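You operate a simulated robot arm through the tools that you are given. There is no shell and no other tool.

You are at the controls of a simulated two-armed robot. One attempt, no reset.

## Task
Fill the bath to its FILL band and heat it to 50 C.
Fine: water from the can, nothing spilt, tap shut again, level between the red lines; lid shut; wait until the screen shows READY.

The check looks at the end state, three seconds after you hand in, the way a careful person would. Anything else that was tipped, shoved, dropped, spilled or broken makes it a failure. A push-on lid holds only when it is set on centred and level and pressed home; a screw cap is set on level and turned clockwise until tight.

## Robot
Two 7-joint arms with fingered hands on one trunk that stands fixed in place. Base frame: the origin is at the foot of the trunk, x ahead of it, y to its left, z up. Units: m, rad, N and s.
The left shoulder is at [0.02, 0.174, 1.597], the right one opposite. With the tool pointing down near the work surface each hand reaches from about 0.1 to 0.54 m from the base axis, measured 20 degrees to its own side. Payload 3.5 kg a hand.
The TCP of each hand is the grasp point between the finger pads, 0.03 m short of the fingertips. In the tool frame z runs along the fingers and y along their closing line. Largest opening 0.104 m; the body of the gripper starts 0.035 m behind the TCP. The gripper is a hand of 3 fingers: y runs from the thumb to the fingers, the wrist lies at [-0.015, -0.104, -0.178] in the tool frame, and closing takes about 1.5 s.
Orientation is that of the tool frame in the base frame, as a unit quaternion [w, x, y, z]. With the fingers straight down and the wrist toward the robot, the tool's x, y and z point along [0, 1, 0], [1, 0, 0] and [0, 0, -1] of the base frame.

## Interface
- The arms move only by the tool drive_tool. It takes "left_steps", "right_steps" or both (then of equal length, played together; a hand with none holds still); each is a list of rows, each a list of 6 numbers: the shift along the base's x, y, z in m, then the turn, a rotation vector about the base's x, y, z in rad. In form: [[dx, dy, dz, ax, ay, az], ...]. A call has 1 to 20 rows; each row shifts and turns the commanded pose from where the row before left it. "left_fingers" and "right_fingers" are, for a hand that has rows, the closure, from 0 (fully open) to 1 (shut), set as the call begins (left out, the last holds). Each row takes 0.2 s and may step no farther than 0.05 m and 0.15 rad from the row before; otherwise, or with a gripper value out of range, the whole call is refused. A pose out of reach is approached as far as the arm can. The call stops where the force on the tool passes 50 N (or 10 N more than at its start, if that is more) or the arm is blocked; 0.2 s more then pass. Each finger travels about 0.072 m/s and halts on what it meets, pressing with about 25 N; the grip force reading is that of the motor and also rises with nothing between the fingers. The clock runs only during rows and for 0.2 s after the last one: add rows that do not move to give the fingers time. It gives the time, the measured TCP pose, the force on the tool (base axes), the opening and the grip force at its end, in the units of the frame above (readings bear some noise), with the torque about the TCP (base axes, N m) and any sound that the robot's microphone picked up, and new pictures: "pictures" is both (left out), scene, wrist or none (wrist: the cameras of the hands that moved).
- Cameras (640 x 400 px; columns grow to the right, rows downward): "scene" is now at [0.0772, -0.0531, 1.7655]; the picture's right is [-0.62, -0.79, 0.00], its down [-0.50, 0.39, -0.78] and it looks along [0.61, -0.48, -0.63] (base axes); focal length 266 px, centre (320, 200). "left" rides on the left gripper at [-0.064, -0.094, -0.117] in its tool frame; the picture's right is [-0.72, -0.33, 0.61], its down [0.64, -0.65, 0.40] and it looks along [0.27, 0.68, 0.68] (tool axes); focal length 238 px, centre (320, 200). "right" rides on the right gripper at [0.064, -0.094, -0.117] in its tool frame; the picture's right is [-0.72, 0.33, -0.61], its down [-0.64, -0.65, 0.40] and it looks along [-0.27, 0.68, 0.68] (tool axes); focal length 238 px, centre (320, 200). There is no depth. A picture from a camera that has moved, and an enlarged one, comes with that camera's place and axes in the base frame and with its lens.
- raise_lower(by): slides the trunk up (or, below 0, down) by that many m; the arms and the scene camera ride with it, the base frame stays. It gives what a move gives, with no picture.
- finger_targets(index, middle, thumb_bend, thumb_turn, hand): sets how far each is bent, from 0 (flat) to 1 (curled in); at 0.3 the hand is open as for a grip, at 0.7 the pads meet at the TCP. One left out holds its place. A second passes; each finger stops where it meets its share of the squeeze, and holds until it gets a number again. A gripper value or a shape takes the hand back. It gives what a move gives, with no picture; readings hold the bend of each and the force on the fingers (four entries, about 0 where the hand has none), thumb and palm. thumb_turn goes from beside the hand (0) to across from the fingers (1), as for a grip.
- set_grasp(shape, hand): the hand has 3 fingers and takes this shape, open, in about a second: jaw (thumb against the fingers, like two jaws); tri (thumb and two fingers); tip (a fingertip pinch); poke (one finger out to press); point (the index stretched); flat (the hand flat); cup (the hand cupped); fist (a fist). The gripper value then closes the fingers along that shape, each until it touches; the sizes above hold for jaw. It gives what a move gives, with no picture.
- pan_tilt(pan, tilt): turns the head with the scene camera to pan (to the left, within 1.501 rad either way) and tilt (down, from -0.506 to 1.204), counted from straight ahead of the robot. It gives what a move gives, and a new picture of the scene camera.
- inspect(camera, box): a new picture of the part [left, top, right, bottom] of that camera's present view, enlarged. No time passes.
- job_done(): hands the job in; it is judged then, once.

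Nothing tells you positions but the pictures and the camera data. Unless the task says otherwise, let go and move clear before handing in.

The tools are called after "Emit:" as a command line: name --argument value ..., lists and objects as JSON in quotes. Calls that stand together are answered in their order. drive_tool: Moves the arms, as the interface text tells. Its arguments: {"type":"object","properties":{"left_steps":{"type":"array"},"left_fingers":{"type":"number"},"right_steps":{"type":"array"},"right_fingers":{"type":"number"},"pictures":{"type":"string","enum":["both","scene","wrist","none"]}},"required":[]} The other tools are called the same way: raise_lower (by) slides the trunk up or down; set_grasp (shape, hand) gives the hand a shape; finger_targets (index, middle, thumb_bend, thumb_turn, hand) moves the fingers one by one; pan_tilt (pan, tilt) turns the head that bears the scene camera; inspect (camera, box) takes an enlarged picture of a part of a camera's view; job_done () hands the job in.

At the start:

```text
time_s: 0.0
left_ee_pos: [0.4064, -0.05, 1.5417]
left_orientation: [0.0, 0.707, 0.707, 0.0]
left_ft_force: [-0.5, 1.0, -0.8]
left_torque: [-0.01, 0.0, -0.01]
left_width: 0.1034
left_gripper_force: 0.0
left_shape: jaw
left_bend: [0.3, 0.3, 0.3, 0.98]
left_finger forces: [0.0, 0.0, 0.0, 0.1, 0.1, 0.1]
right_ee_pos: [0.3053, -0.3603, 1.594]
right_orientation: [0.0, 0.708, 0.707, 0.0]
right_ft_force: [0.4, -1.0, 0.2]
right_torque: [-0.02, 0.01, -0.02]
right_width: 0.1038
right_gripper_force: 0.1
right_shape: jaw
right_bend: [0.3, 0.3, 0.3, 0.98]
right_finger forces: [0.1, 0.0, 0.0, 0.0, 0.0, 0.0]
trunk travel left (down, up): [-0.691, 0.063]
head pan, tilt: [-0.667, 0.682]
```

scene: 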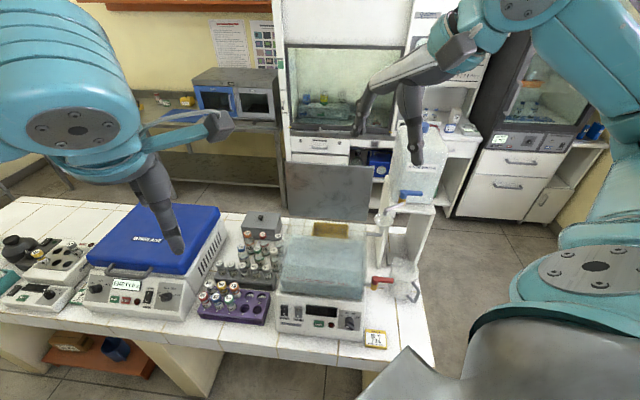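
right: 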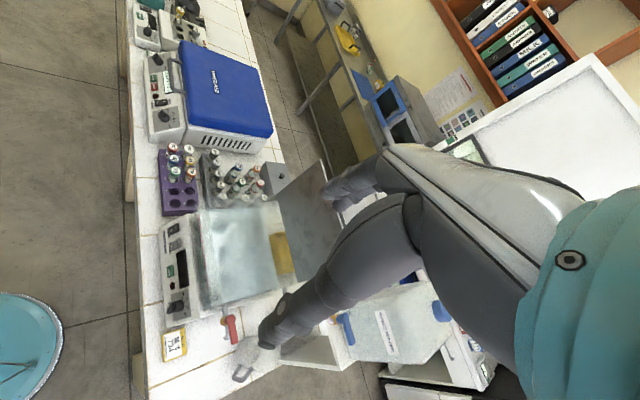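
left: 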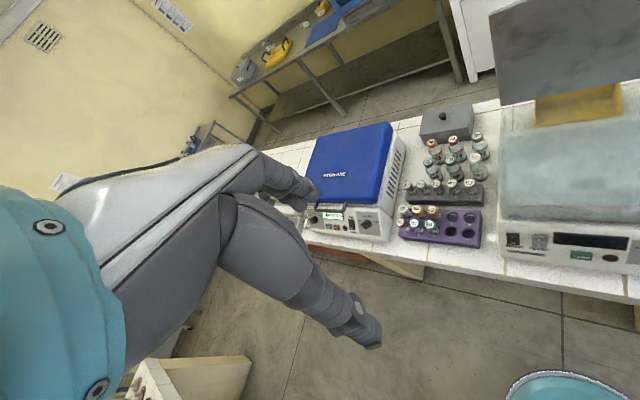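

I see a bench with a blue centrifuge, tube racks, a water bath with an open lid, a water can with a blue tap on a stand to its right, and a red drain-like handle. I'll enlarge the views to understand the parts before moving anything.

Emit:
inspect --camera "scene" --box '[260, 200, 460, 360]'

Emit:
inspect --camera "scene" --box '[340, 120, 460, 240]'

Emit:
inspect --camera "right" --box '[130, 180, 480, 400]'

Emit:
inspect --camera "left" --box '[440, 0, 640, 300]'

```text
2.50 times, centred on (360, 280) of scene
camera zoom: at [0.0772, -0.0531, 1.7655], right [-0.62, -0.79, 0.0], down [-0.5, 0.39, -0.78], along [0.61, -0.48, -0.63], focal length 665 px, centre (220, 0)
```

zoom: 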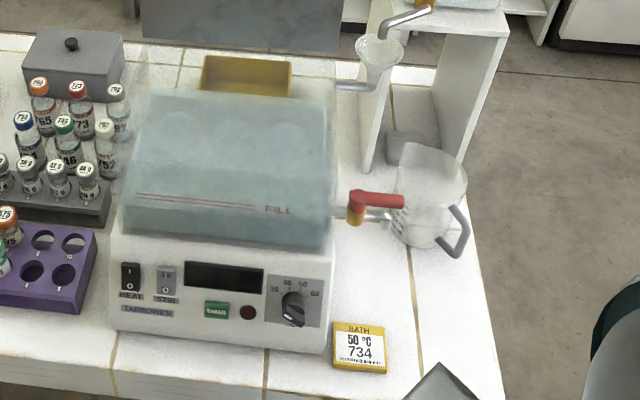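

```text
3.33 times, centred on (400, 180) of scene
camera zoom: at [0.0772, -0.0531, 1.7655], right [-0.62, -0.79, 0.0], down [-0.5, 0.39, -0.78], along [0.61, -0.48, -0.63], focal length 886 px, centre (53, 267)
```

zoom: 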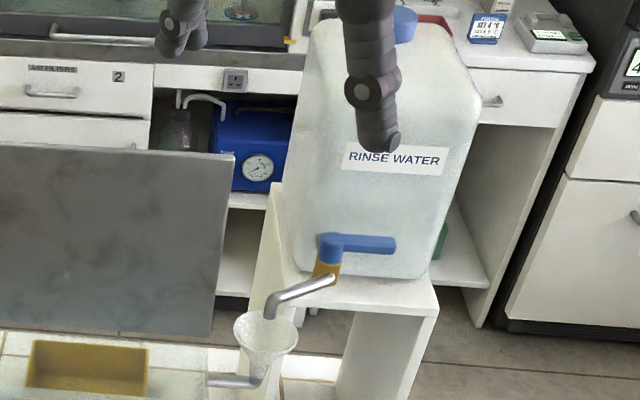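

```text
1.82 times, centred on (305, 290) of right
camera zoom: at [0.2129, -0.2962, 1.7113], right [0.33, -0.72, 0.61], down [-0.65, -0.64, -0.4], along [0.68, -0.27, -0.68], focal length 433 px, centre (347, 36)
```

zoom: 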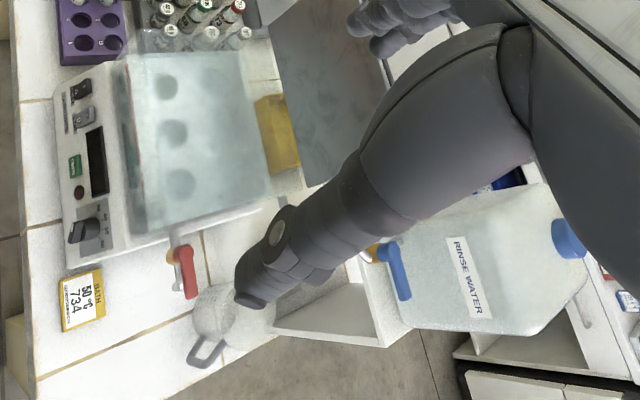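

```text
1.33 times, centred on (540, 150) of left
camera zoom: at [0.3117, -0.1134, 1.6581], right [-0.33, -0.72, -0.61], down [-0.65, 0.64, -0.4], along [0.68, 0.27, -0.68], focal length 318 px, centre (27, 267)
```

zoom: 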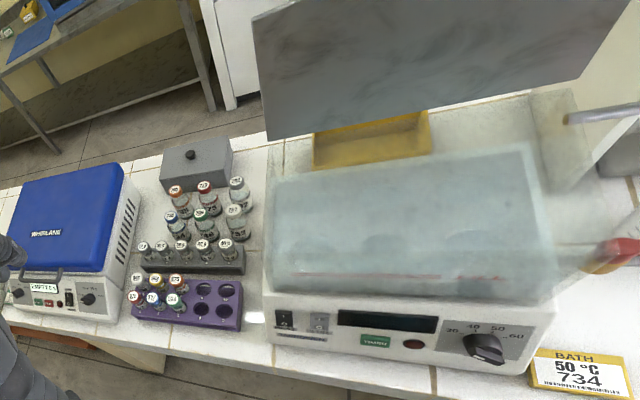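

The bath has a lid hinged at the rear (open), a red-handled drain on its right over a beaker, and a funnel pipe fed by the blue tap of the can. I'll turn the head for closer looks at the panel, drain and tap.

Emit:
pan_tilt --pan -0.95 --tilt 0.85

Emit:
inspect --camera "scene" --box '[160, 150, 320, 250]'

Emit:
inspect --camera "scene" --box '[240, 40, 400, 140]'

```text
time_s: 0.8
left_ee_pos: [0.4078, -0.0496, 1.5423]
left_orientation: [0.0, 0.708, 0.706, -0.001]
left_ft_force: [1.2, -0.2, 0.0]
left_torque: [0.0, 0.03, -0.02]
left_width: 0.1037
left_gripper_force: 0.1
left_shape: jaw
left_bend: [0.3, 0.3, 0.3, 0.98]
left_finger forces: [0.0, 0.0, 0.1, 0.0, 0.0, 0.0]
right_ee_pos: [0.3074, -0.3593, 1.5932]
right_orientation: [0.0, 0.707, 0.707, 0.0]
right_ft_force: [0.1, 0.4, 1.2]
right_torque: [-0.02, -0.02, -0.03]
right_width: 0.1036
right_gripper_force: 0.1
right_shape: jaw
right_bend: [0.3, 0.3, 0.3, 0.98]
right_finger forces: [0.1, 0.0, 0.0, 0.0, 0.0, 0.0]
trunk travel left (down, up): [-0.691, 0.063]
head pan, tilt: [-0.949, 0.85]
camera scene: at [0.0555, -0.0637, 1.7519], right [-0.81, -0.58, 0.0], down [-0.44, 0.61, -0.66], along [0.38, -0.54, -0.75], focal length 266 px, centre (320, 200)
```

scene: 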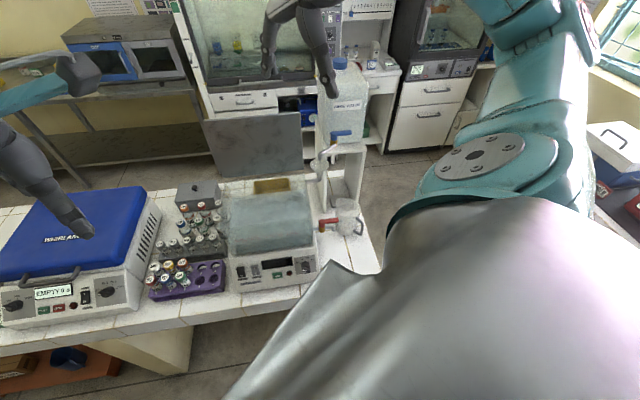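

```text
4.00 times, centred on (240, 200) of scene
camera zoom: at [0.0555, -0.0637, 1.7519], right [-0.81, -0.58, 0.0], down [-0.44, 0.61, -0.66], along [0.38, -0.54, -0.75], focal length 1064 px, centre (640, 200)
```

zoom: 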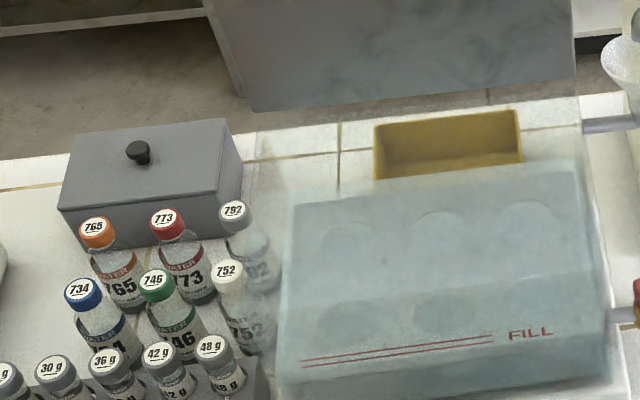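

```text
4.00 times, centred on (320, 90) of scene
camera zoom: at [0.0555, -0.0637, 1.7519], right [-0.81, -0.58, 0.0], down [-0.44, 0.61, -0.66], along [0.38, -0.54, -0.75], focal length 1064 px, centre (320, 640)
```

zoom: 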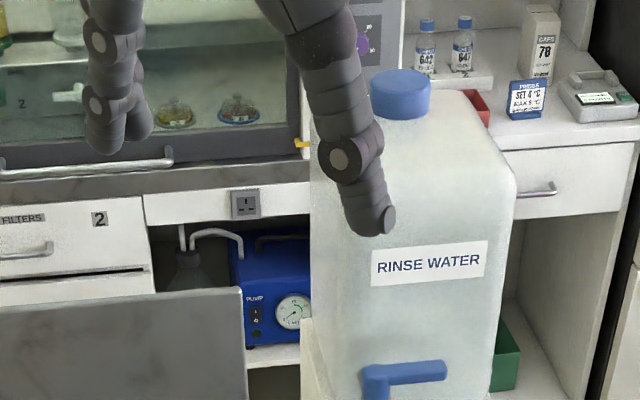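

I can now see the FILL lines on the bath's front wall and the can marked RINSE WATER. Next I enlarge the panel, the drain, and the tap with funnel.

Emit:
inspect --camera "scene" --box '[220, 235, 330, 300]'

Emit:
inspect --camera "scene" --box '[300, 190, 380, 240]'

Emit:
inspect --camera "scene" --box '[300, 120, 380, 190]'

Emit:
inspect --camera "right" --box '[140, 280, 300, 400]'

Emit:
inspect --camera "left" --box '[490, 200, 640, 300]'

```text
5.82 times, centred on (275, 268) of scene
camera zoom: at [0.0555, -0.0637, 1.7519], right [-0.81, -0.58, 0.0], down [-0.44, 0.61, -0.66], along [0.38, -0.54, -0.75], focal length 1547 px, centre (582, -193)
```

zoom: 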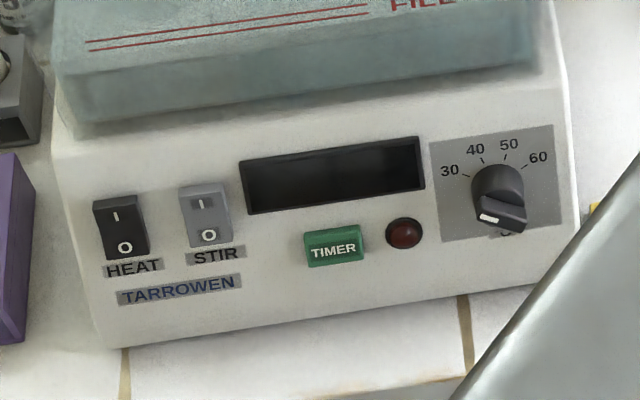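

```text
8.00 times, centred on (340, 215) of scene
camera zoom: at [0.0555, -0.0637, 1.7519], right [-0.81, -0.58, 0.0], down [-0.44, 0.61, -0.66], along [0.38, -0.54, -0.75], focal length 2128 px, centre (160, 80)
```

zoom: 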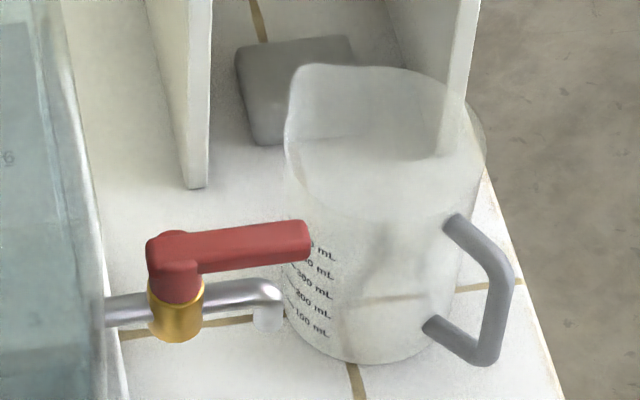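

```text
5.71 times, centred on (340, 155) of scene
camera zoom: at [0.0555, -0.0637, 1.7519], right [-0.81, -0.58, 0.0], down [-0.44, 0.61, -0.66], along [0.38, -0.54, -0.75], focal length 1520 px, centre (206, 457)
```

zoom: 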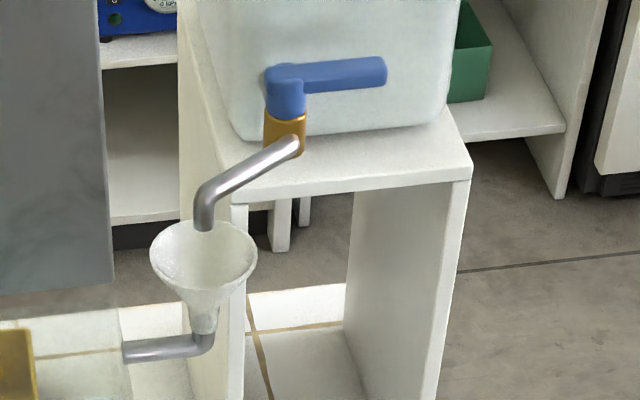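

```text
3.33 times, centred on (220, 340) of right
camera zoom: at [0.2129, -0.2962, 1.7113], right [0.33, -0.72, 0.61], down [-0.65, -0.64, -0.4], along [0.68, -0.27, -0.68], focal length 794 px, centre (653, -267)
```

zoom: 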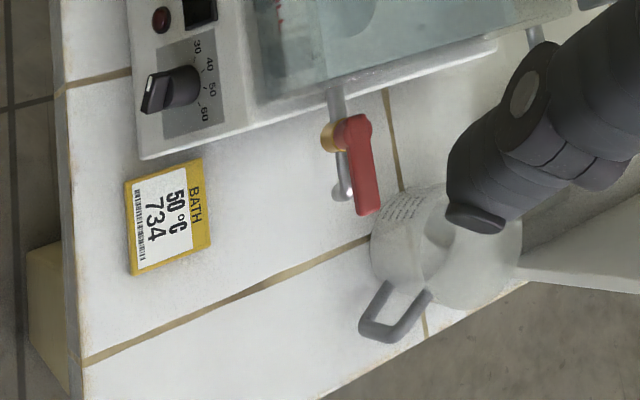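

```text
4.00 times, centred on (565, 250) of left
camera zoom: at [0.3116, -0.1135, 1.6581], right [-0.33, -0.72, -0.61], down [-0.65, 0.64, -0.4], along [0.68, 0.27, -0.68], focal length 953 px, centre (-660, 0)
```

zoom: 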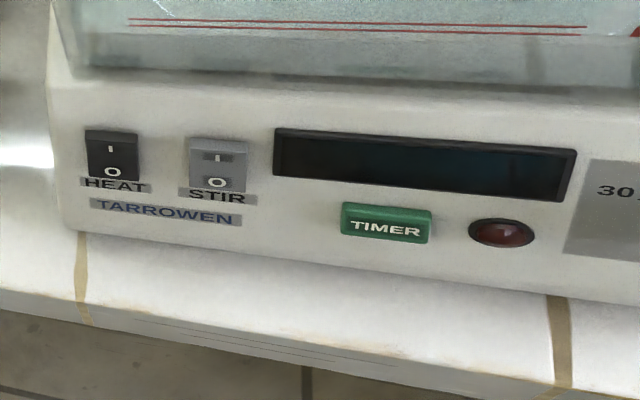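

The bench is turned about 45° to the robot: bath front roughly 0.48 m from the trunk, bench top near z 0.87, blue tap near [0.41,-0.63,1.28]. The red drain lever seems to lie along its pipe, meaning it may be open. I'll yaw the right hand to face the bench and look closer with its camera.

Emit:
drive_tool --right_steps '[[-0.015, 0.01, -0.02, 0, 0, -0.131], [-0.015, 0.01, -0.02, 0, 0, -0.131], [-0.015, 0.01, -0.02, 0, 0, -0.131], [-0.015, 0.01, -0.02, 0, 0, -0.131], [-0.015, 0.01, -0.02, 0, 0, -0.131], [-0.015, 0.01, -0.02, 0, 0, -0.13]]' --pictures "both"

```text
time_s: 2.2
left_ee_pos: [0.4068, -0.0489, 1.5417]
left_orientation: [0.001, 0.707, 0.707, -0.001]
left_ft_force: [0.4, 0.3, 1.3]
left_torque: [-0.01, 0.01, 0.02]
left_width: 0.1036
left_gripper_force: 0.1
left_shape: jaw
left_bend: [0.3, 0.3, 0.3, 0.98]
left_finger forces: [0.0, 0.0, 0.0, 0.0, 0.0, 0.0]
right_ee_pos: [0.3049, -0.3264, 1.5389]
right_orientation: [-0.001, 0.924, 0.382, -0.002]
right_ft_force: [0.2, 0.0, 0.3]
right_torque: [-0.01, -0.05, 0.0]
right_width: 0.1037
right_gripper_force: 0.1
right_shape: jaw
right_bend: [0.3, 0.3, 0.3, 0.98]
right_finger forces: [0.0, 0.1, 0.1, 0.1, 0.0, 0.0]
right hand out of reach, approached as far as the arm can: row 2, 3, 4, 5, 6
trunk travel left (down, up): [-0.691, 0.063]
head pan, tilt: [-0.949, 0.85]
camera scene: at [0.0558, -0.0624, 1.7519], right [-0.81, -0.58, 0.0], down [-0.44, 0.61, -0.66], along [0.38, -0.54, -0.75], focal length 266 px, centre (320, 200)
camera right: at [0.285, -0.2161, 1.6565], right [-0.28, -0.74, 0.61], down [-0.92, 0.01, -0.4], along [0.29, -0.67, -0.68], focal length 238 px, centre (320, 200)
```

scene: 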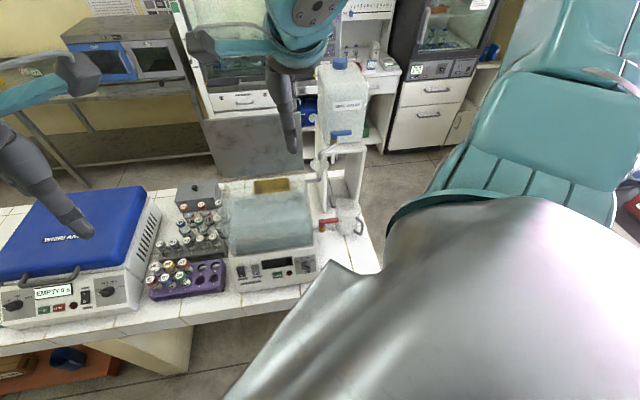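
right: 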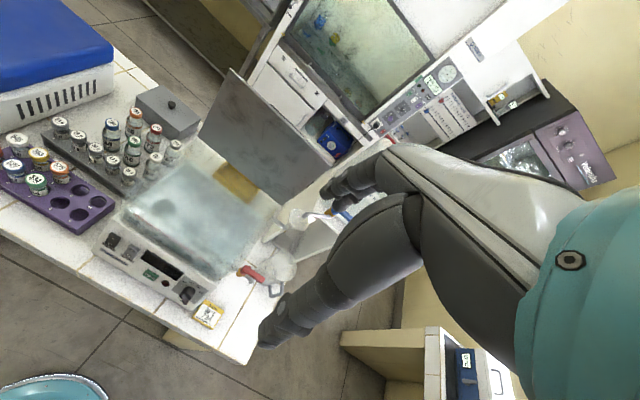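

The right hand is now facing the bench, though it couldn't fully back up. I zoom in on this view.

Emit:
inspect --camera "right" --box '[80, 150, 320, 330]'

Emit:
inspect --camera "right" --box '[190, 240, 300, 330]'

Emit:
inspect --camera "scene" --box '[200, 90, 400, 210]'

```text
2.22 times, centred on (200, 240) of right
camera zoom: at [0.285, -0.2161, 1.6565], right [-0.28, -0.74, 0.61], down [-0.92, 0.01, -0.4], along [0.29, -0.67, -0.68], focal length 530 px, centre (587, 111)
```

zoom: 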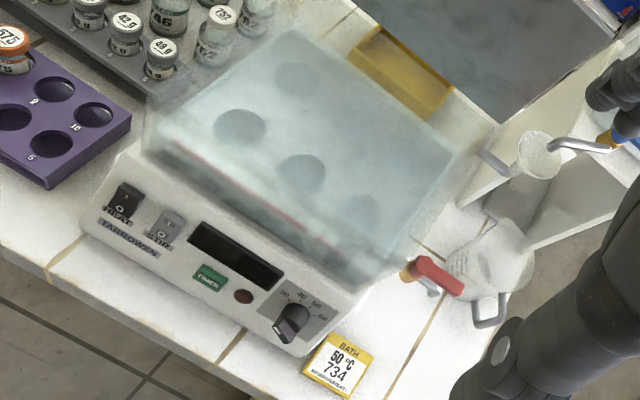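

```text
4.44 times, centred on (245, 285) of right
camera zoom: at [0.285, -0.2161, 1.6565], right [-0.28, -0.74, 0.61], down [-0.92, 0.01, -0.4], along [0.29, -0.67, -0.68], focal length 1059 px, centre (653, -178)
```

zoom: 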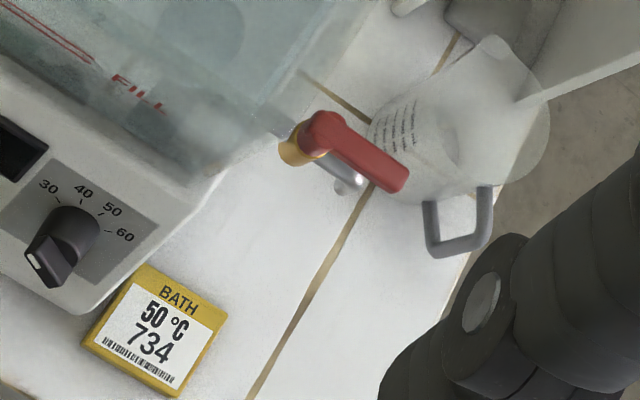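

```text
3.20 times, centred on (300, 150) of scene
camera zoom: at [0.0558, -0.0624, 1.7519], right [-0.81, -0.58, 0.0], down [-0.44, 0.61, -0.66], along [0.38, -0.54, -0.75], focal length 851 px, centre (384, 360)
```

zoom: 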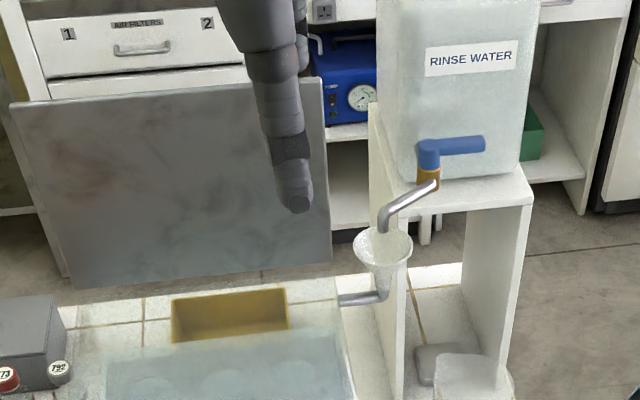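

I want to understand the glass walls and where the grey lid hinges, so I zoom further.

Emit:
inspect --camera "scene" --box '[210, 160, 330, 260]'

Emit:
inspect --camera "left" --box '[480, 60, 640, 240]'

Emit:
inspect --camera "right" --box '[180, 60, 380, 260]'

```text
4.00 times, centred on (270, 210) of scene
camera zoom: at [0.0558, -0.0624, 1.7519], right [-0.81, -0.58, 0.0], down [-0.44, 0.61, -0.66], along [0.38, -0.54, -0.75], focal length 1064 px, centre (520, 160)
```

zoom: 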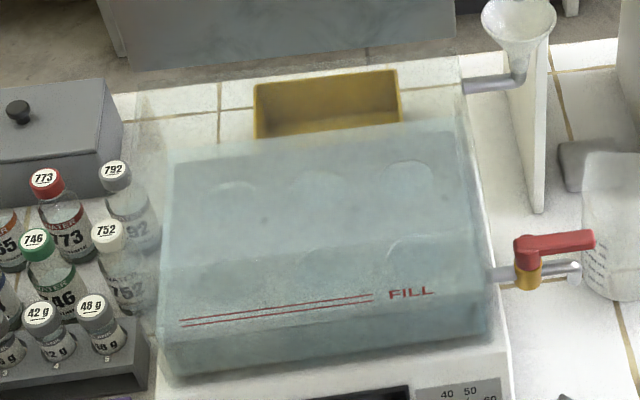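

```text
2.22 times, centred on (560, 150) of left
camera zoom: at [0.312, -0.1122, 1.6581], right [-0.33, -0.72, -0.61], down [-0.65, 0.64, -0.4], along [0.68, 0.27, -0.68], focal length 530 px, centre (-213, 311)
```

zoom: 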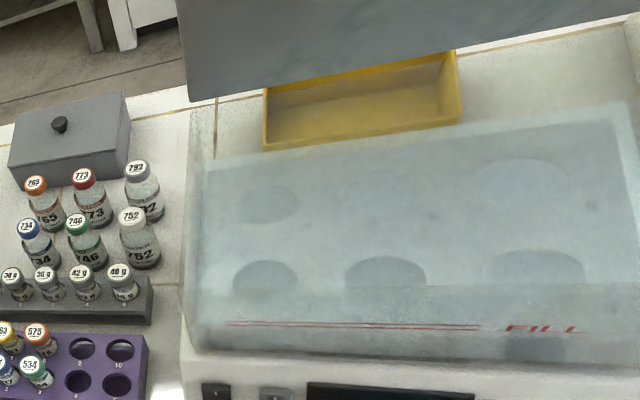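

```text
2.00 times, centred on (280, 160) of right
camera zoom: at [0.285, -0.2161, 1.6565], right [-0.28, -0.74, 0.61], down [-0.92, 0.01, -0.4], along [0.29, -0.67, -0.68], focal length 477 px, centre (400, 280)
```

zoom: 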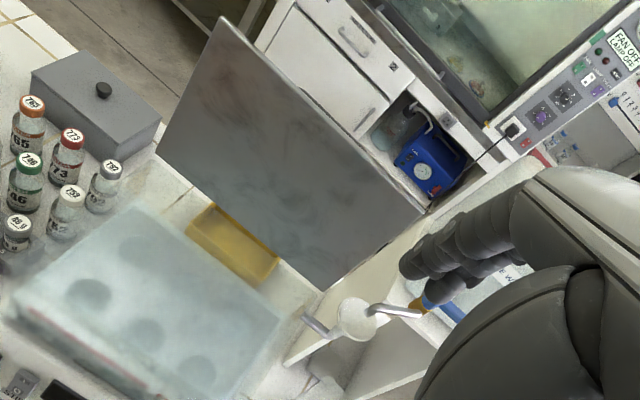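

The bath is a clear glass tank with a tinted volume and a six-hole rack inside; the grey lid is hinged at the tall rear. I'll zoom in at the drain spout and the tank's waterline.

Emit:
inspect --camera "scene" --box '[325, 205, 365, 235]'

Emit:
inspect --camera "right" --box '[225, 255, 285, 305]'

Emit:
inspect --camera "left" --box '[480, 150, 640, 250]'

Emit:
inspect --camera "right" --box '[90, 170, 260, 290]'

```text
13.33 times, centred on (345, 220) of scene
camera zoom: at [0.0558, -0.0624, 1.7519], right [-0.81, -0.58, 0.0], down [-0.44, 0.61, -0.66], along [0.38, -0.54, -0.75], focal length 3546 px, centre (-13, -67)
```

zoom: 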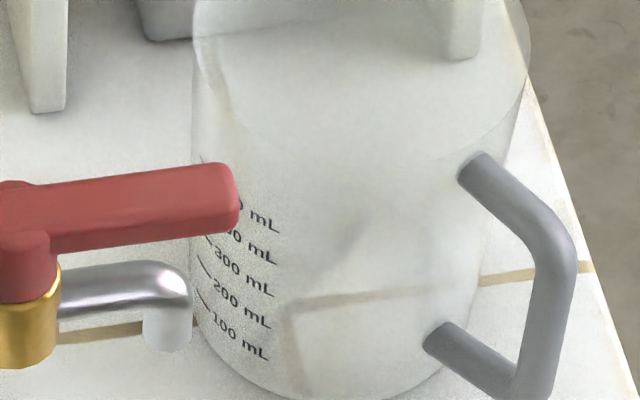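

```text
8.00 times, centred on (255, 280) of right
camera zoom: at [0.285, -0.2161, 1.6565], right [-0.28, -0.74, 0.61], down [-0.92, 0.01, -0.4], along [0.29, -0.67, -0.68], focal length 1907 px, centre (840, -440)
```

zoom: 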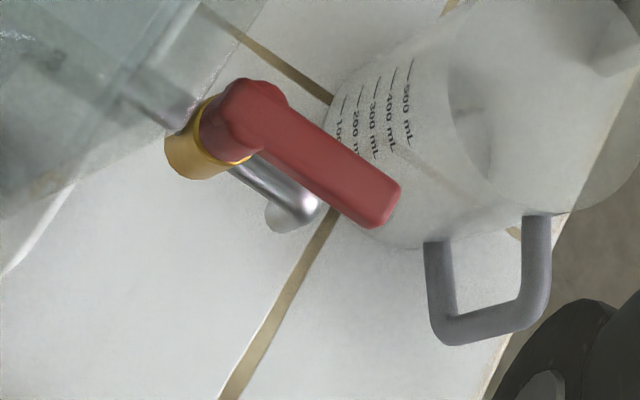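

```text
4.00 times, centred on (560, 200) of left
camera zoom: at [0.312, -0.1122, 1.6581], right [-0.33, -0.72, -0.61], down [-0.65, 0.64, -0.4], along [0.68, 0.27, -0.68], focal length 953 px, centre (-640, 200)
```

zoom: 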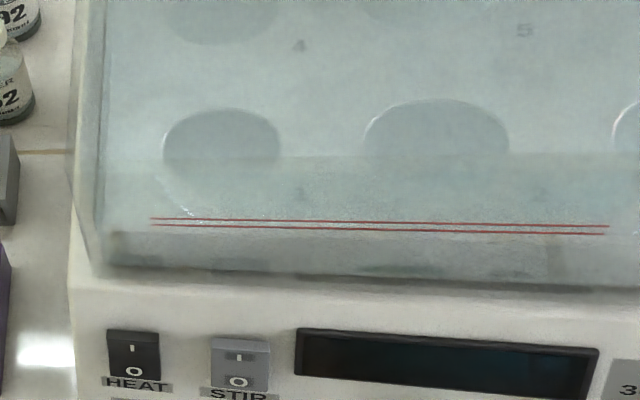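

```text
3.33 times, centred on (175, 230) of right
camera zoom: at [0.285, -0.2161, 1.6565], right [-0.28, -0.74, 0.61], down [-0.92, 0.01, -0.4], along [0.29, -0.67, -0.68], focal length 794 px, centre (803, 100)
```

zoom: 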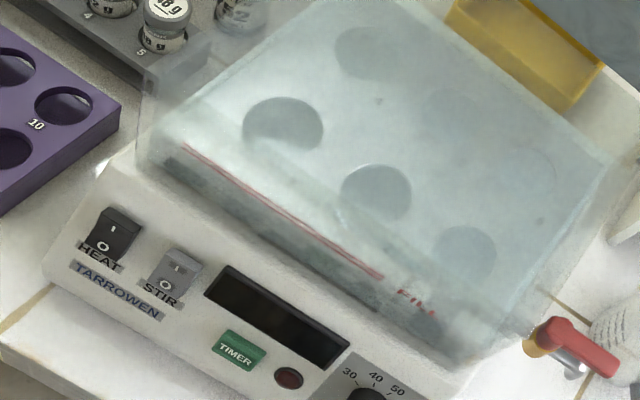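

The rack and tank are clear now; the drain lever runs parallel to its outlet pipe, i.e. drain open, with the spout (about [0.32,-0.51,1.01]) not over the beaker. So I must shut the drain first; I move the right hand partway toward it and check where the commanded pose really is.

Emit:
drive_tool --right_steps '[[0.02, -0.03, -0.02, 0, 0, 0], [0.02, -0.03, -0.02, 0, 0, 0], [0.02, -0.03, -0.02, 0, 0, 0]]' --right_fingers 0.3 --pictures "both"

```text
time_s: 3.0
left_ee_pos: [0.4076, -0.051, 1.5408]
left_orientation: [0.0, 0.707, 0.708, 0.0]
left_ft_force: [-0.3, -0.4, 0.7]
left_torque: [0.02, 0.0, 0.0]
left_width: 0.1036
left_gripper_force: 0.0
left_shape: jaw
left_bend: [0.3, 0.3, 0.3, 0.98]
left_finger forces: [0.0, 0.0, 0.0, 0.1, 0.0, 0.1]
right_ee_pos: [0.37, -0.4195, 1.4793]
right_orientation: [0.0, 0.923, 0.384, 0.0]
right_ft_force: [-0.8, -0.2, -0.6]
right_torque: [0.02, -0.01, 0.01]
right_width: 0.0729
right_gripper_force: 0.1
right_shape: jaw
right_bend: [0.27, 0.37, 0.58, 0.99]
right_finger forces: [0.0, 0.0, 0.0, 0.0, 0.0, 0.1]
trunk travel left (down, up): [-0.691, 0.063]
head pan, tilt: [-0.949, 0.85]
camera scene: at [0.0556, -0.0652, 1.7518], right [-0.81, -0.58, 0.0], down [-0.44, 0.61, -0.66], along [0.38, -0.54, -0.75], focal length 266 px, centre (320, 200)
camera right: at [0.3484, -0.3087, 1.597], right [-0.28, -0.74, 0.61], down [-0.91, 0.01, -0.4], along [0.29, -0.67, -0.68], focal length 238 px, centre (320, 200)
```

scene: 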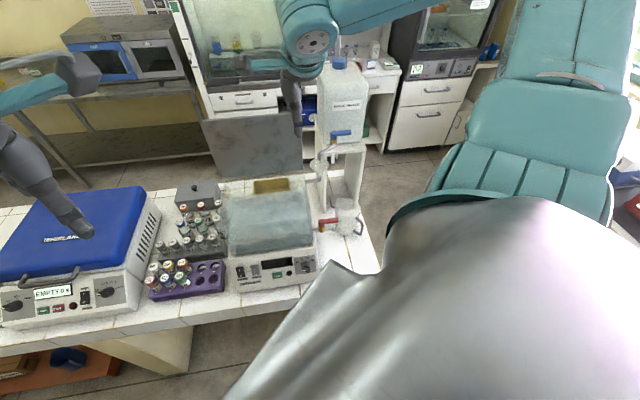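
right: 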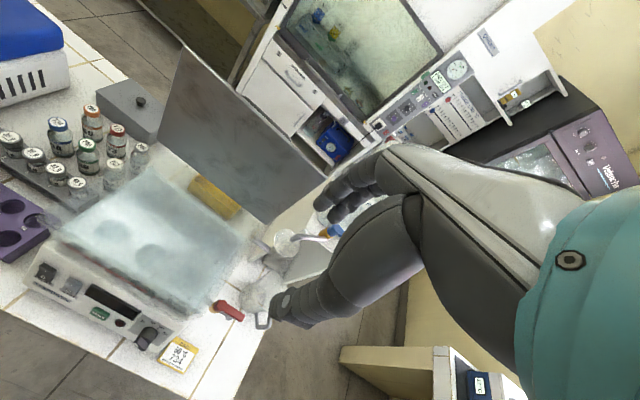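

The commanded pose follows the actual one, good. I bring the right hand over the red lever (about u along its length), at z 1.25, and look again.

Emit:
drive_tool --right_steps '[[-0.01, -0.0186, -0.045, 0, 0, 0], [-0.01, -0.0186, -0.045, 0, 0, 0], [-0.01, -0.0186, -0.045, 0, 0, 0], [-0.01, -0.0186, -0.045, 0, 0, 0], [-0.008, -0.0186, -0.045, 0, 0, 0]]' --pictures "both"

Emit:
inspect --camera "scene" --box '[260, 140, 400, 240]'

```text
time_s: 4.2
left_ee_pos: [0.4069, -0.0503, 1.5418]
left_orientation: [0.0, 0.707, 0.708, 0.0]
left_ft_force: [0.4, 0.1, 0.4]
left_torque: [-0.02, -0.02, 0.03]
left_width: 0.1037
left_gripper_force: 0.1
left_shape: jaw
left_bend: [0.3, 0.3, 0.3, 0.98]
left_finger forces: [0.0, 0.0, 0.0, 0.1, 0.0, 0.0]
right_ee_pos: [0.3162, -0.5143, 1.2535]
right_orientation: [0.001, 0.924, 0.383, 0.0]
right_ft_force: [0.5, 0.4, 0.0]
right_torque: [-0.03, 0.05, 0.0]
right_width: 0.0731
right_gripper_force: 0.1
right_shape: jaw
right_bend: [0.27, 0.37, 0.58, 0.99]
right_finger forces: [0.1, 0.0, 0.1, 0.1, 0.0, 0.0]
trunk travel left (down, up): [-0.691, 0.063]
head pan, tilt: [-0.949, 0.85]
camera scene: at [0.0555, -0.0643, 1.7518], right [-0.81, -0.58, 0.0], down [-0.44, 0.61, -0.66], along [0.38, -0.54, -0.75], focal length 266 px, centre (320, 200)
camera right: at [0.2945, -0.4017, 1.371], right [-0.28, -0.74, 0.61], down [-0.91, 0.01, -0.4], along [0.3, -0.67, -0.68], focal length 238 px, centre (320, 200)
```

scene: 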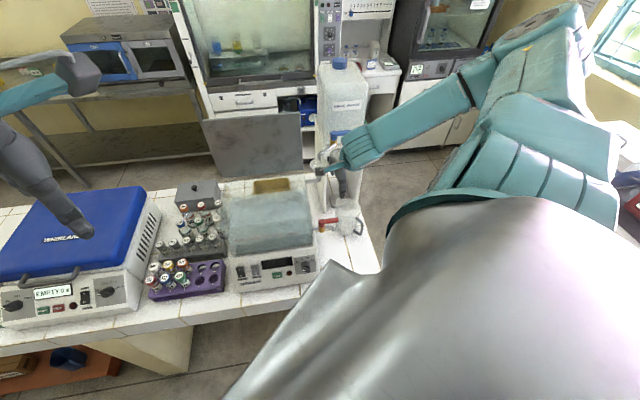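
right: 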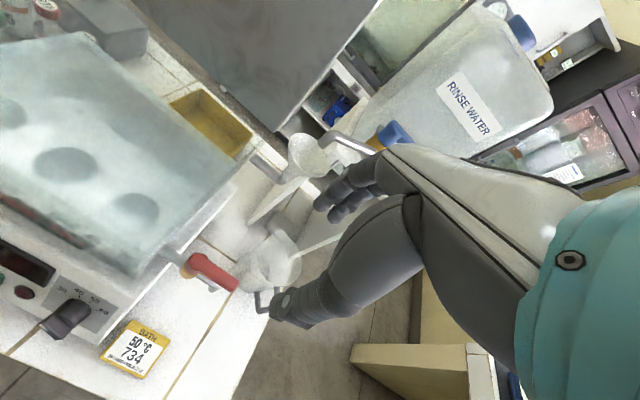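

```text
4.00 times, centred on (330, 190) of scene
camera zoom: at [0.0555, -0.0643, 1.7518], right [-0.81, -0.58, 0.0], down [-0.44, 0.61, -0.66], along [0.38, -0.54, -0.75], focal length 1064 px, centre (280, 240)
```

zoom: 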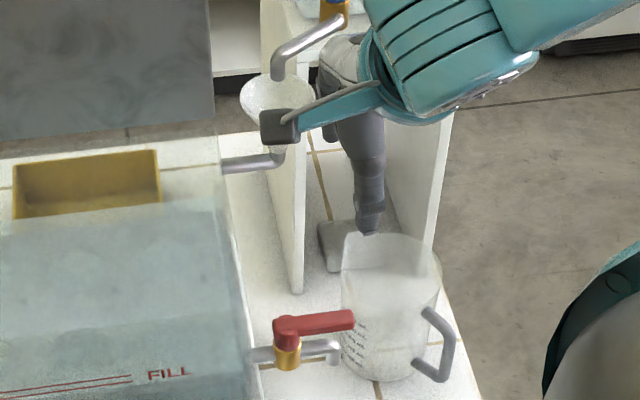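

The hand is above the drain area. I zoom the wrist camera to locate the lever accurately.

Emit:
inspect --camera "right" --box '[150, 220, 310, 340]'

Emit:
inspect --camera "right" --box '[240, 100, 420, 220]'

```text
3.33 times, centred on (230, 280) of right
camera zoom: at [0.2945, -0.4017, 1.371], right [-0.28, -0.74, 0.61], down [-0.91, 0.01, -0.4], along [0.3, -0.67, -0.68], focal length 794 px, centre (620, -67)
```

zoom: 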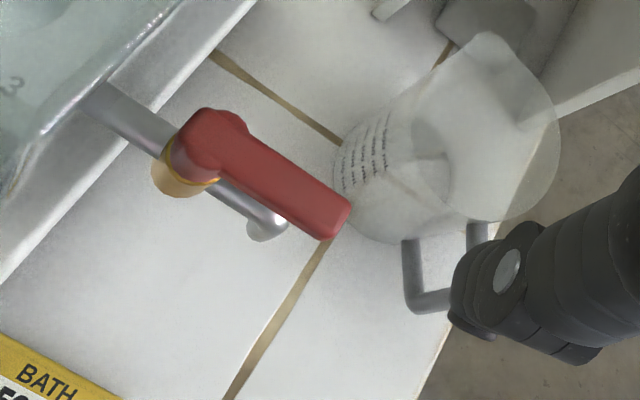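

```text
3.33 times, centred on (330, 160) of right
camera zoom: at [0.2945, -0.4017, 1.371], right [-0.28, -0.74, 0.61], down [-0.91, 0.01, -0.4], along [0.3, -0.67, -0.68], focal length 794 px, centre (287, 333)
```

zoom: 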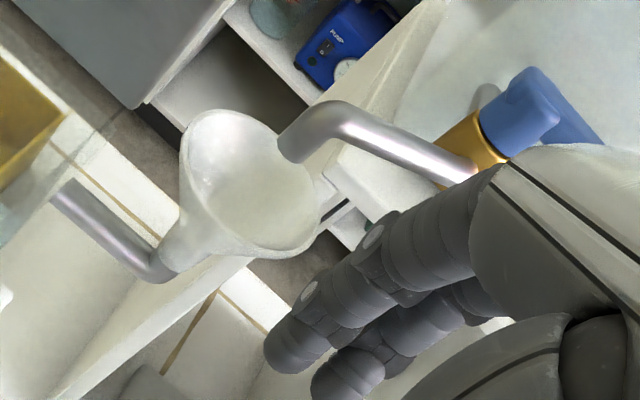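

The lever pivot is about [0.354,-0.488,1.054], tip about [0.313,-0.523]. I'll turn the hand back to the original yaw, close the fingers to form a poker, and line up on the near side of the lever.

Emit:
drive_tool --right_steps '[[-0.002, 0, 0, 0, 0, 0.131], [-0.002, 0, 0, 0, 0, 0.131], [-0.002, 0, 0, 0, 0, 0.131], [-0.002, 0, 0, 0, 0, 0.131], [-0.002, 0, 0, 0, 0, 0.131], [-0.002, 0, 0, 0, 0, 0.13], [0, 0, -0.02, 0, 0, 0], [0, 0, -0.02, 0, 0, 0]]' --right_fingers 1.0 --pictures "both"

Emit:
inspect --camera "right" --box '[150, 200, 390, 380]'

Emit:
inspect --camera "scene" --box '[280, 150, 400, 250]'

```text
time_s: 6.0
left_ee_pos: [0.4065, -0.049, 1.5416]
left_orientation: [0.0, 0.707, 0.707, 0.001]
left_ft_force: [-0.7, 0.1, -0.8]
left_torque: [-0.01, -0.01, 0.04]
left_width: 0.1035
left_gripper_force: 0.0
left_shape: jaw
left_bend: [0.3, 0.3, 0.3, 0.98]
left_finger forces: [0.0, 0.0, 0.0, 0.0, 0.1, 0.1]
right_ee_pos: [0.3073, -0.513, 1.2136]
right_orientation: [0.0, 0.706, 0.708, 0.0]
right_ft_force: [-0.5, 0.2, 0.2]
right_torque: [-0.01, 0.01, -0.01]
right_width: 0.0001
right_gripper_force: 24.9
right_shape: jaw
right_bend: [0.7, 0.7, 0.46, 1.0]
right_finger forces: [0.1, 0.1, 0.1, 0.0, 0.1, 0.1]
trunk travel left (down, up): [-0.691, 0.063]
head pan, tilt: [-0.949, 0.85]
camera scene: at [0.0555, -0.064, 1.7518], right [-0.81, -0.58, 0.0], down [-0.44, 0.61, -0.66], along [0.38, -0.54, -0.75], focal length 266 px, centre (320, 200)
camera right: at [0.2119, -0.4496, 1.3307], right [0.33, -0.72, 0.61], down [-0.65, -0.64, -0.4], along [0.68, -0.27, -0.68], focal length 238 px, centre (320, 200)
```

scene: 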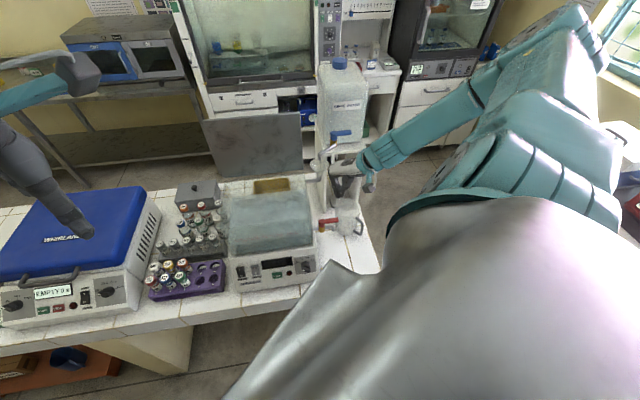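
right: 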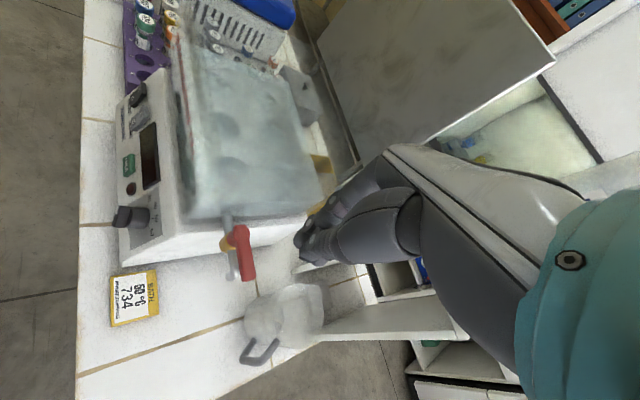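

```text
2.22 times, centred on (270, 290) of right
camera zoom: at [0.2119, -0.4496, 1.3307], right [0.33, -0.72, 0.61], down [-0.65, -0.64, -0.4], along [0.68, -0.27, -0.68], focal length 530 px, centre (431, 0)
```

zoom: 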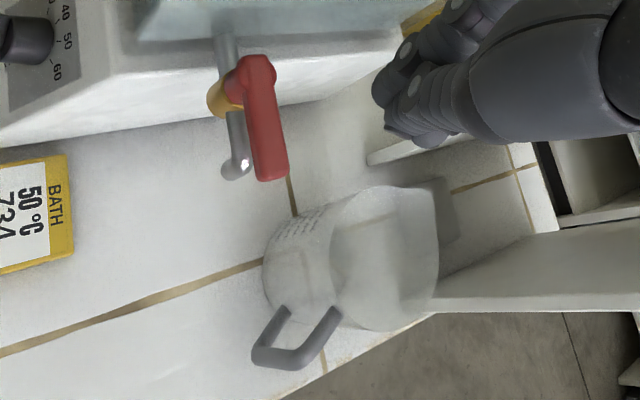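

```text
4.00 times, centred on (340, 200) of scene
camera zoom: at [0.0555, -0.064, 1.7518], right [-0.81, -0.58, 0.0], down [-0.44, 0.61, -0.66], along [0.38, -0.54, -0.75], focal length 1064 px, centre (240, 200)
```

zoom: 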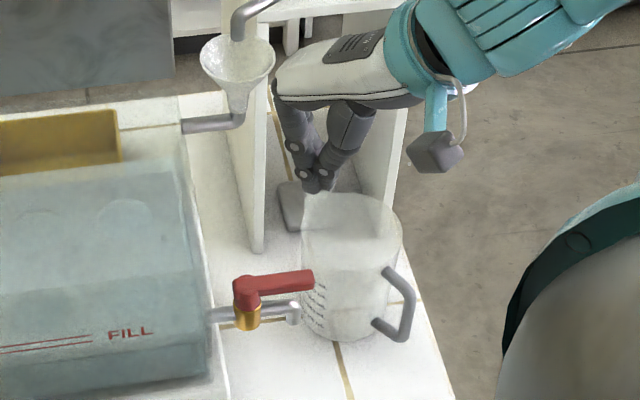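

The fingertips are where expected. I lower the closed fingers to lever height on its near side (u 0.14, v 0.55, z 1.065).

Emit:
drive_tool --right_steps '[[-0.0087, 0.0125, -0.02, 0, 0, 0], [-0.0087, 0.0125, -0.02, 0, 0, 0], [0, 0, -0.036, 0, 0, 0], [0, 0, -0.036, 0, 0, 0], [0, 0, -0.036, 0, 0, 0]]' --pictures "both"

Emit:
inspect --camera "right" --box '[150, 200, 390, 380]'

Emit:
inspect --camera "scene" --box '[280, 150, 400, 250]'

```text
time_s: 7.2
left_ee_pos: [0.406, -0.0497, 1.5416]
left_orientation: [0.0, 0.707, 0.707, 0.0]
left_ft_force: [-0.5, 0.8, 1.1]
left_torque: [0.02, -0.04, 0.0]
left_width: 0.1034
left_gripper_force: 0.2
left_shape: jaw
left_bend: [0.3, 0.3, 0.3, 0.98]
left_finger forces: [0.1, 0.0, 0.0, 0.0, 0.1, 0.0]
right_ee_pos: [0.2873, -0.488, 1.0641]
right_orientation: [0.0, 0.707, 0.707, 0.0]
right_ft_force: [-0.8, 1.4, 0.4]
right_torque: [-0.01, -0.01, 0.0]
right_width: 0.0002
right_gripper_force: 25.1
right_shape: jaw
right_bend: [0.7, 0.7, 0.46, 1.0]
right_finger forces: [0.0, 1.3, 0.1, 0.1, 0.1, 0.0]
trunk travel left (down, up): [-0.691, 0.063]
head pan, tilt: [-0.949, 0.85]
camera scene: at [0.055, -0.0637, 1.7518], right [-0.81, -0.58, 0.0], down [-0.44, 0.61, -0.66], along [0.38, -0.54, -0.75], focal length 266 px, centre (320, 200)
camera right: at [0.193, -0.4247, 1.1818], right [0.33, -0.72, 0.61], down [-0.65, -0.64, -0.4], along [0.68, -0.27, -0.68], focal length 238 px, centre (320, 200)
```

scene: 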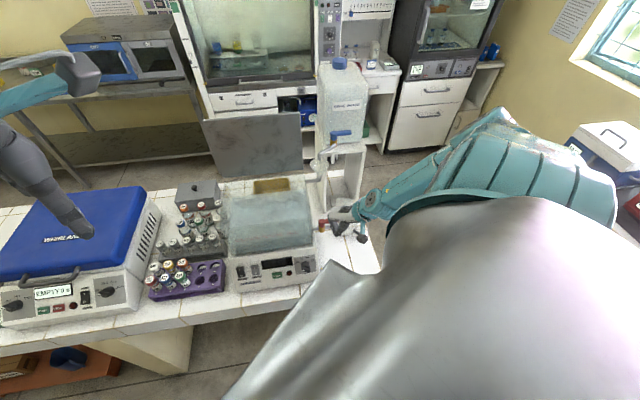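
right: 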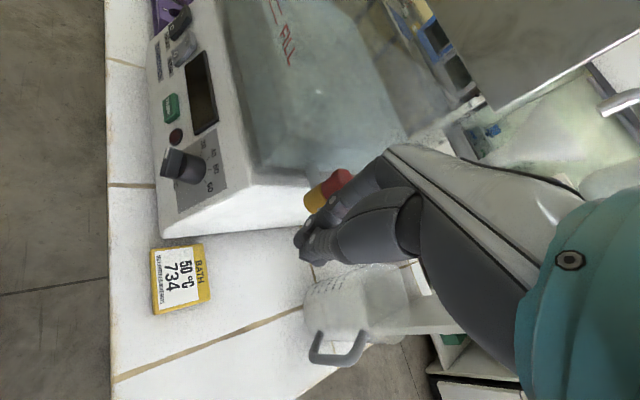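

```text
2.22 times, centred on (270, 290) of right
camera zoom: at [0.193, -0.4247, 1.1818], right [0.33, -0.72, 0.61], down [-0.65, -0.64, -0.4], along [0.68, -0.27, -0.68], focal length 530 px, centre (431, 0)
```

zoom: 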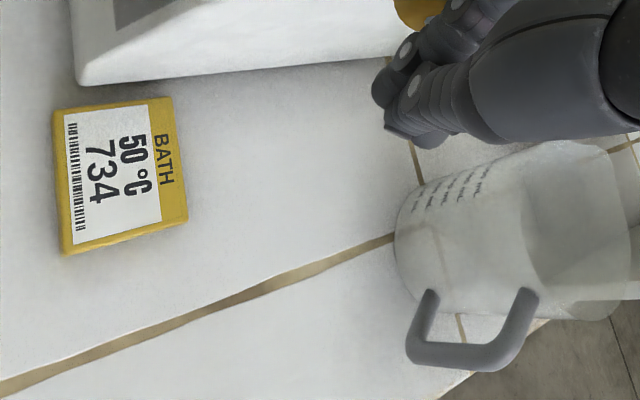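

```text
4.00 times, centred on (340, 200) of scene
camera zoom: at [0.055, -0.0637, 1.7518], right [-0.81, -0.58, 0.0], down [-0.44, 0.61, -0.66], along [0.38, -0.54, -0.75], focal length 1064 px, centre (240, 200)
```

zoom: 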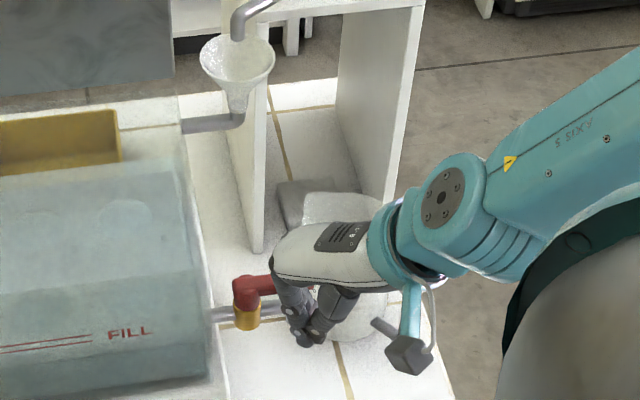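

The fingers appear right at the near side of the lever (slight middle-finger contact). I push gently away (+v) in small steps and watch the force to learn which way it turns.

Emit:
drive_tool --right_steps '[[0.0035, -0.0035, 0, 0, 0, 0], [0.0035, -0.0035, 0, 0, 0, 0], [0.0035, -0.0035, 0, 0, 0, 0], [0.0035, -0.0035, 0, 0, 0, 0]]' --pictures "both"

Emit:
inspect --camera "scene" --box '[300, 190, 380, 240]'

Emit:
inspect --camera "right" --box '[240, 140, 400, 260]'

```text
time_s: 8.2
left_ee_pos: [0.3999, -0.0426, 1.5441]
left_orientation: [0.005, 0.708, 0.707, 0.0]
left_ft_force: [-0.7, 0.0, 0.9]
left_torque: [-0.03, 0.01, 0.0]
left_width: 0.1037
left_gripper_force: 0.0
left_shape: jaw
left_bend: [0.3, 0.3, 0.3, 0.98]
left_finger forces: [0.0, 0.0, 0.1, 0.0, 0.0, 0.1]
right_ee_pos: [0.2957, -0.4911, 1.0674]
right_orientation: [-0.004, 0.703, 0.711, 0.002]
right_ft_force: [-32.5, 29.6, 13.9]
right_torque: [-0.06, -0.29, 0.22]
right_width: 0.0
right_gripper_force: 25.1
right_shape: jaw
right_bend: [0.7, 0.7, 0.45, 1.0]
right_finger forces: [0.0, 45.7, 0.0, 0.0, 0.1, 0.0]
trunk travel left (down, up): [-0.691, 0.063]
head pan, tilt: [-0.949, 0.85]
camera scene: at [0.0478, -0.0566, 1.7525], right [-0.81, -0.58, 0.0], down [-0.43, 0.61, -0.66], along [0.39, -0.54, -0.75], focal length 266 px, centre (320, 200)
camera right: at [0.2009, -0.43, 1.1852], right [0.34, -0.72, 0.61], down [-0.65, -0.64, -0.41], along [0.68, -0.26, -0.68], focal length 238 px, centre (320, 200)
```

scene: 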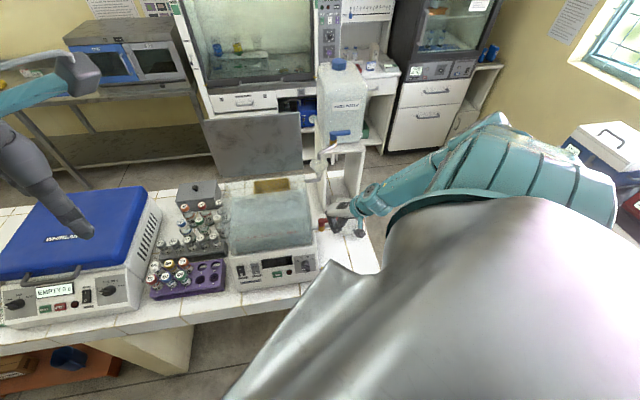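
right: 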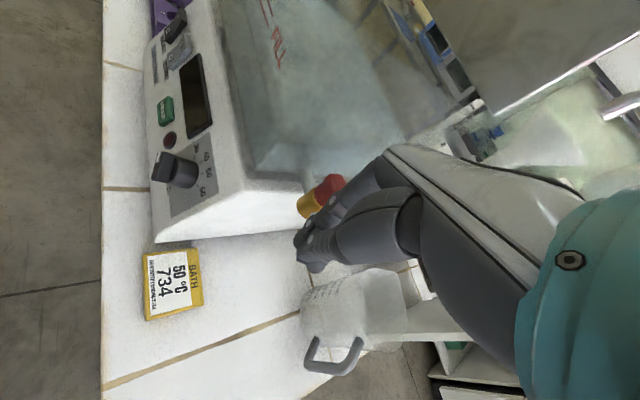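

```text
8.00 times, centred on (340, 215) of scene
camera zoom: at [0.0478, -0.0566, 1.7525], right [-0.81, -0.58, 0.0], down [-0.43, 0.61, -0.66], along [0.39, -0.54, -0.75], focal length 2128 px, centre (160, 80)
```

zoom: 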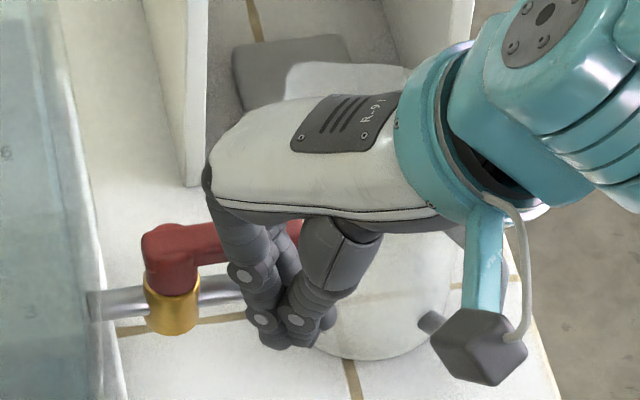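

```text
3.33 times, centred on (320, 200) of right
camera zoom: at [0.2009, -0.43, 1.1852], right [0.34, -0.72, 0.61], down [-0.65, -0.64, -0.41], along [0.68, -0.26, -0.68], focal length 794 px, centre (320, 200)
```

zoom: 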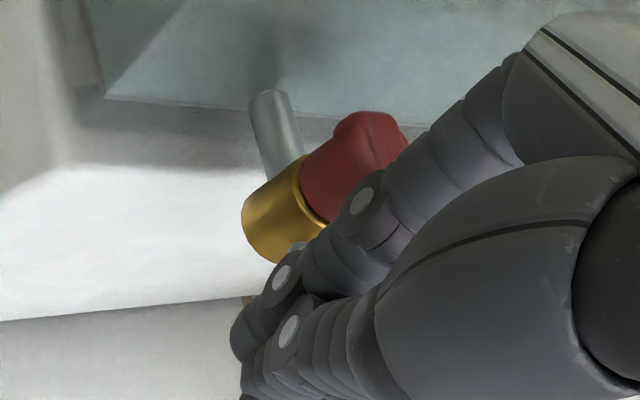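

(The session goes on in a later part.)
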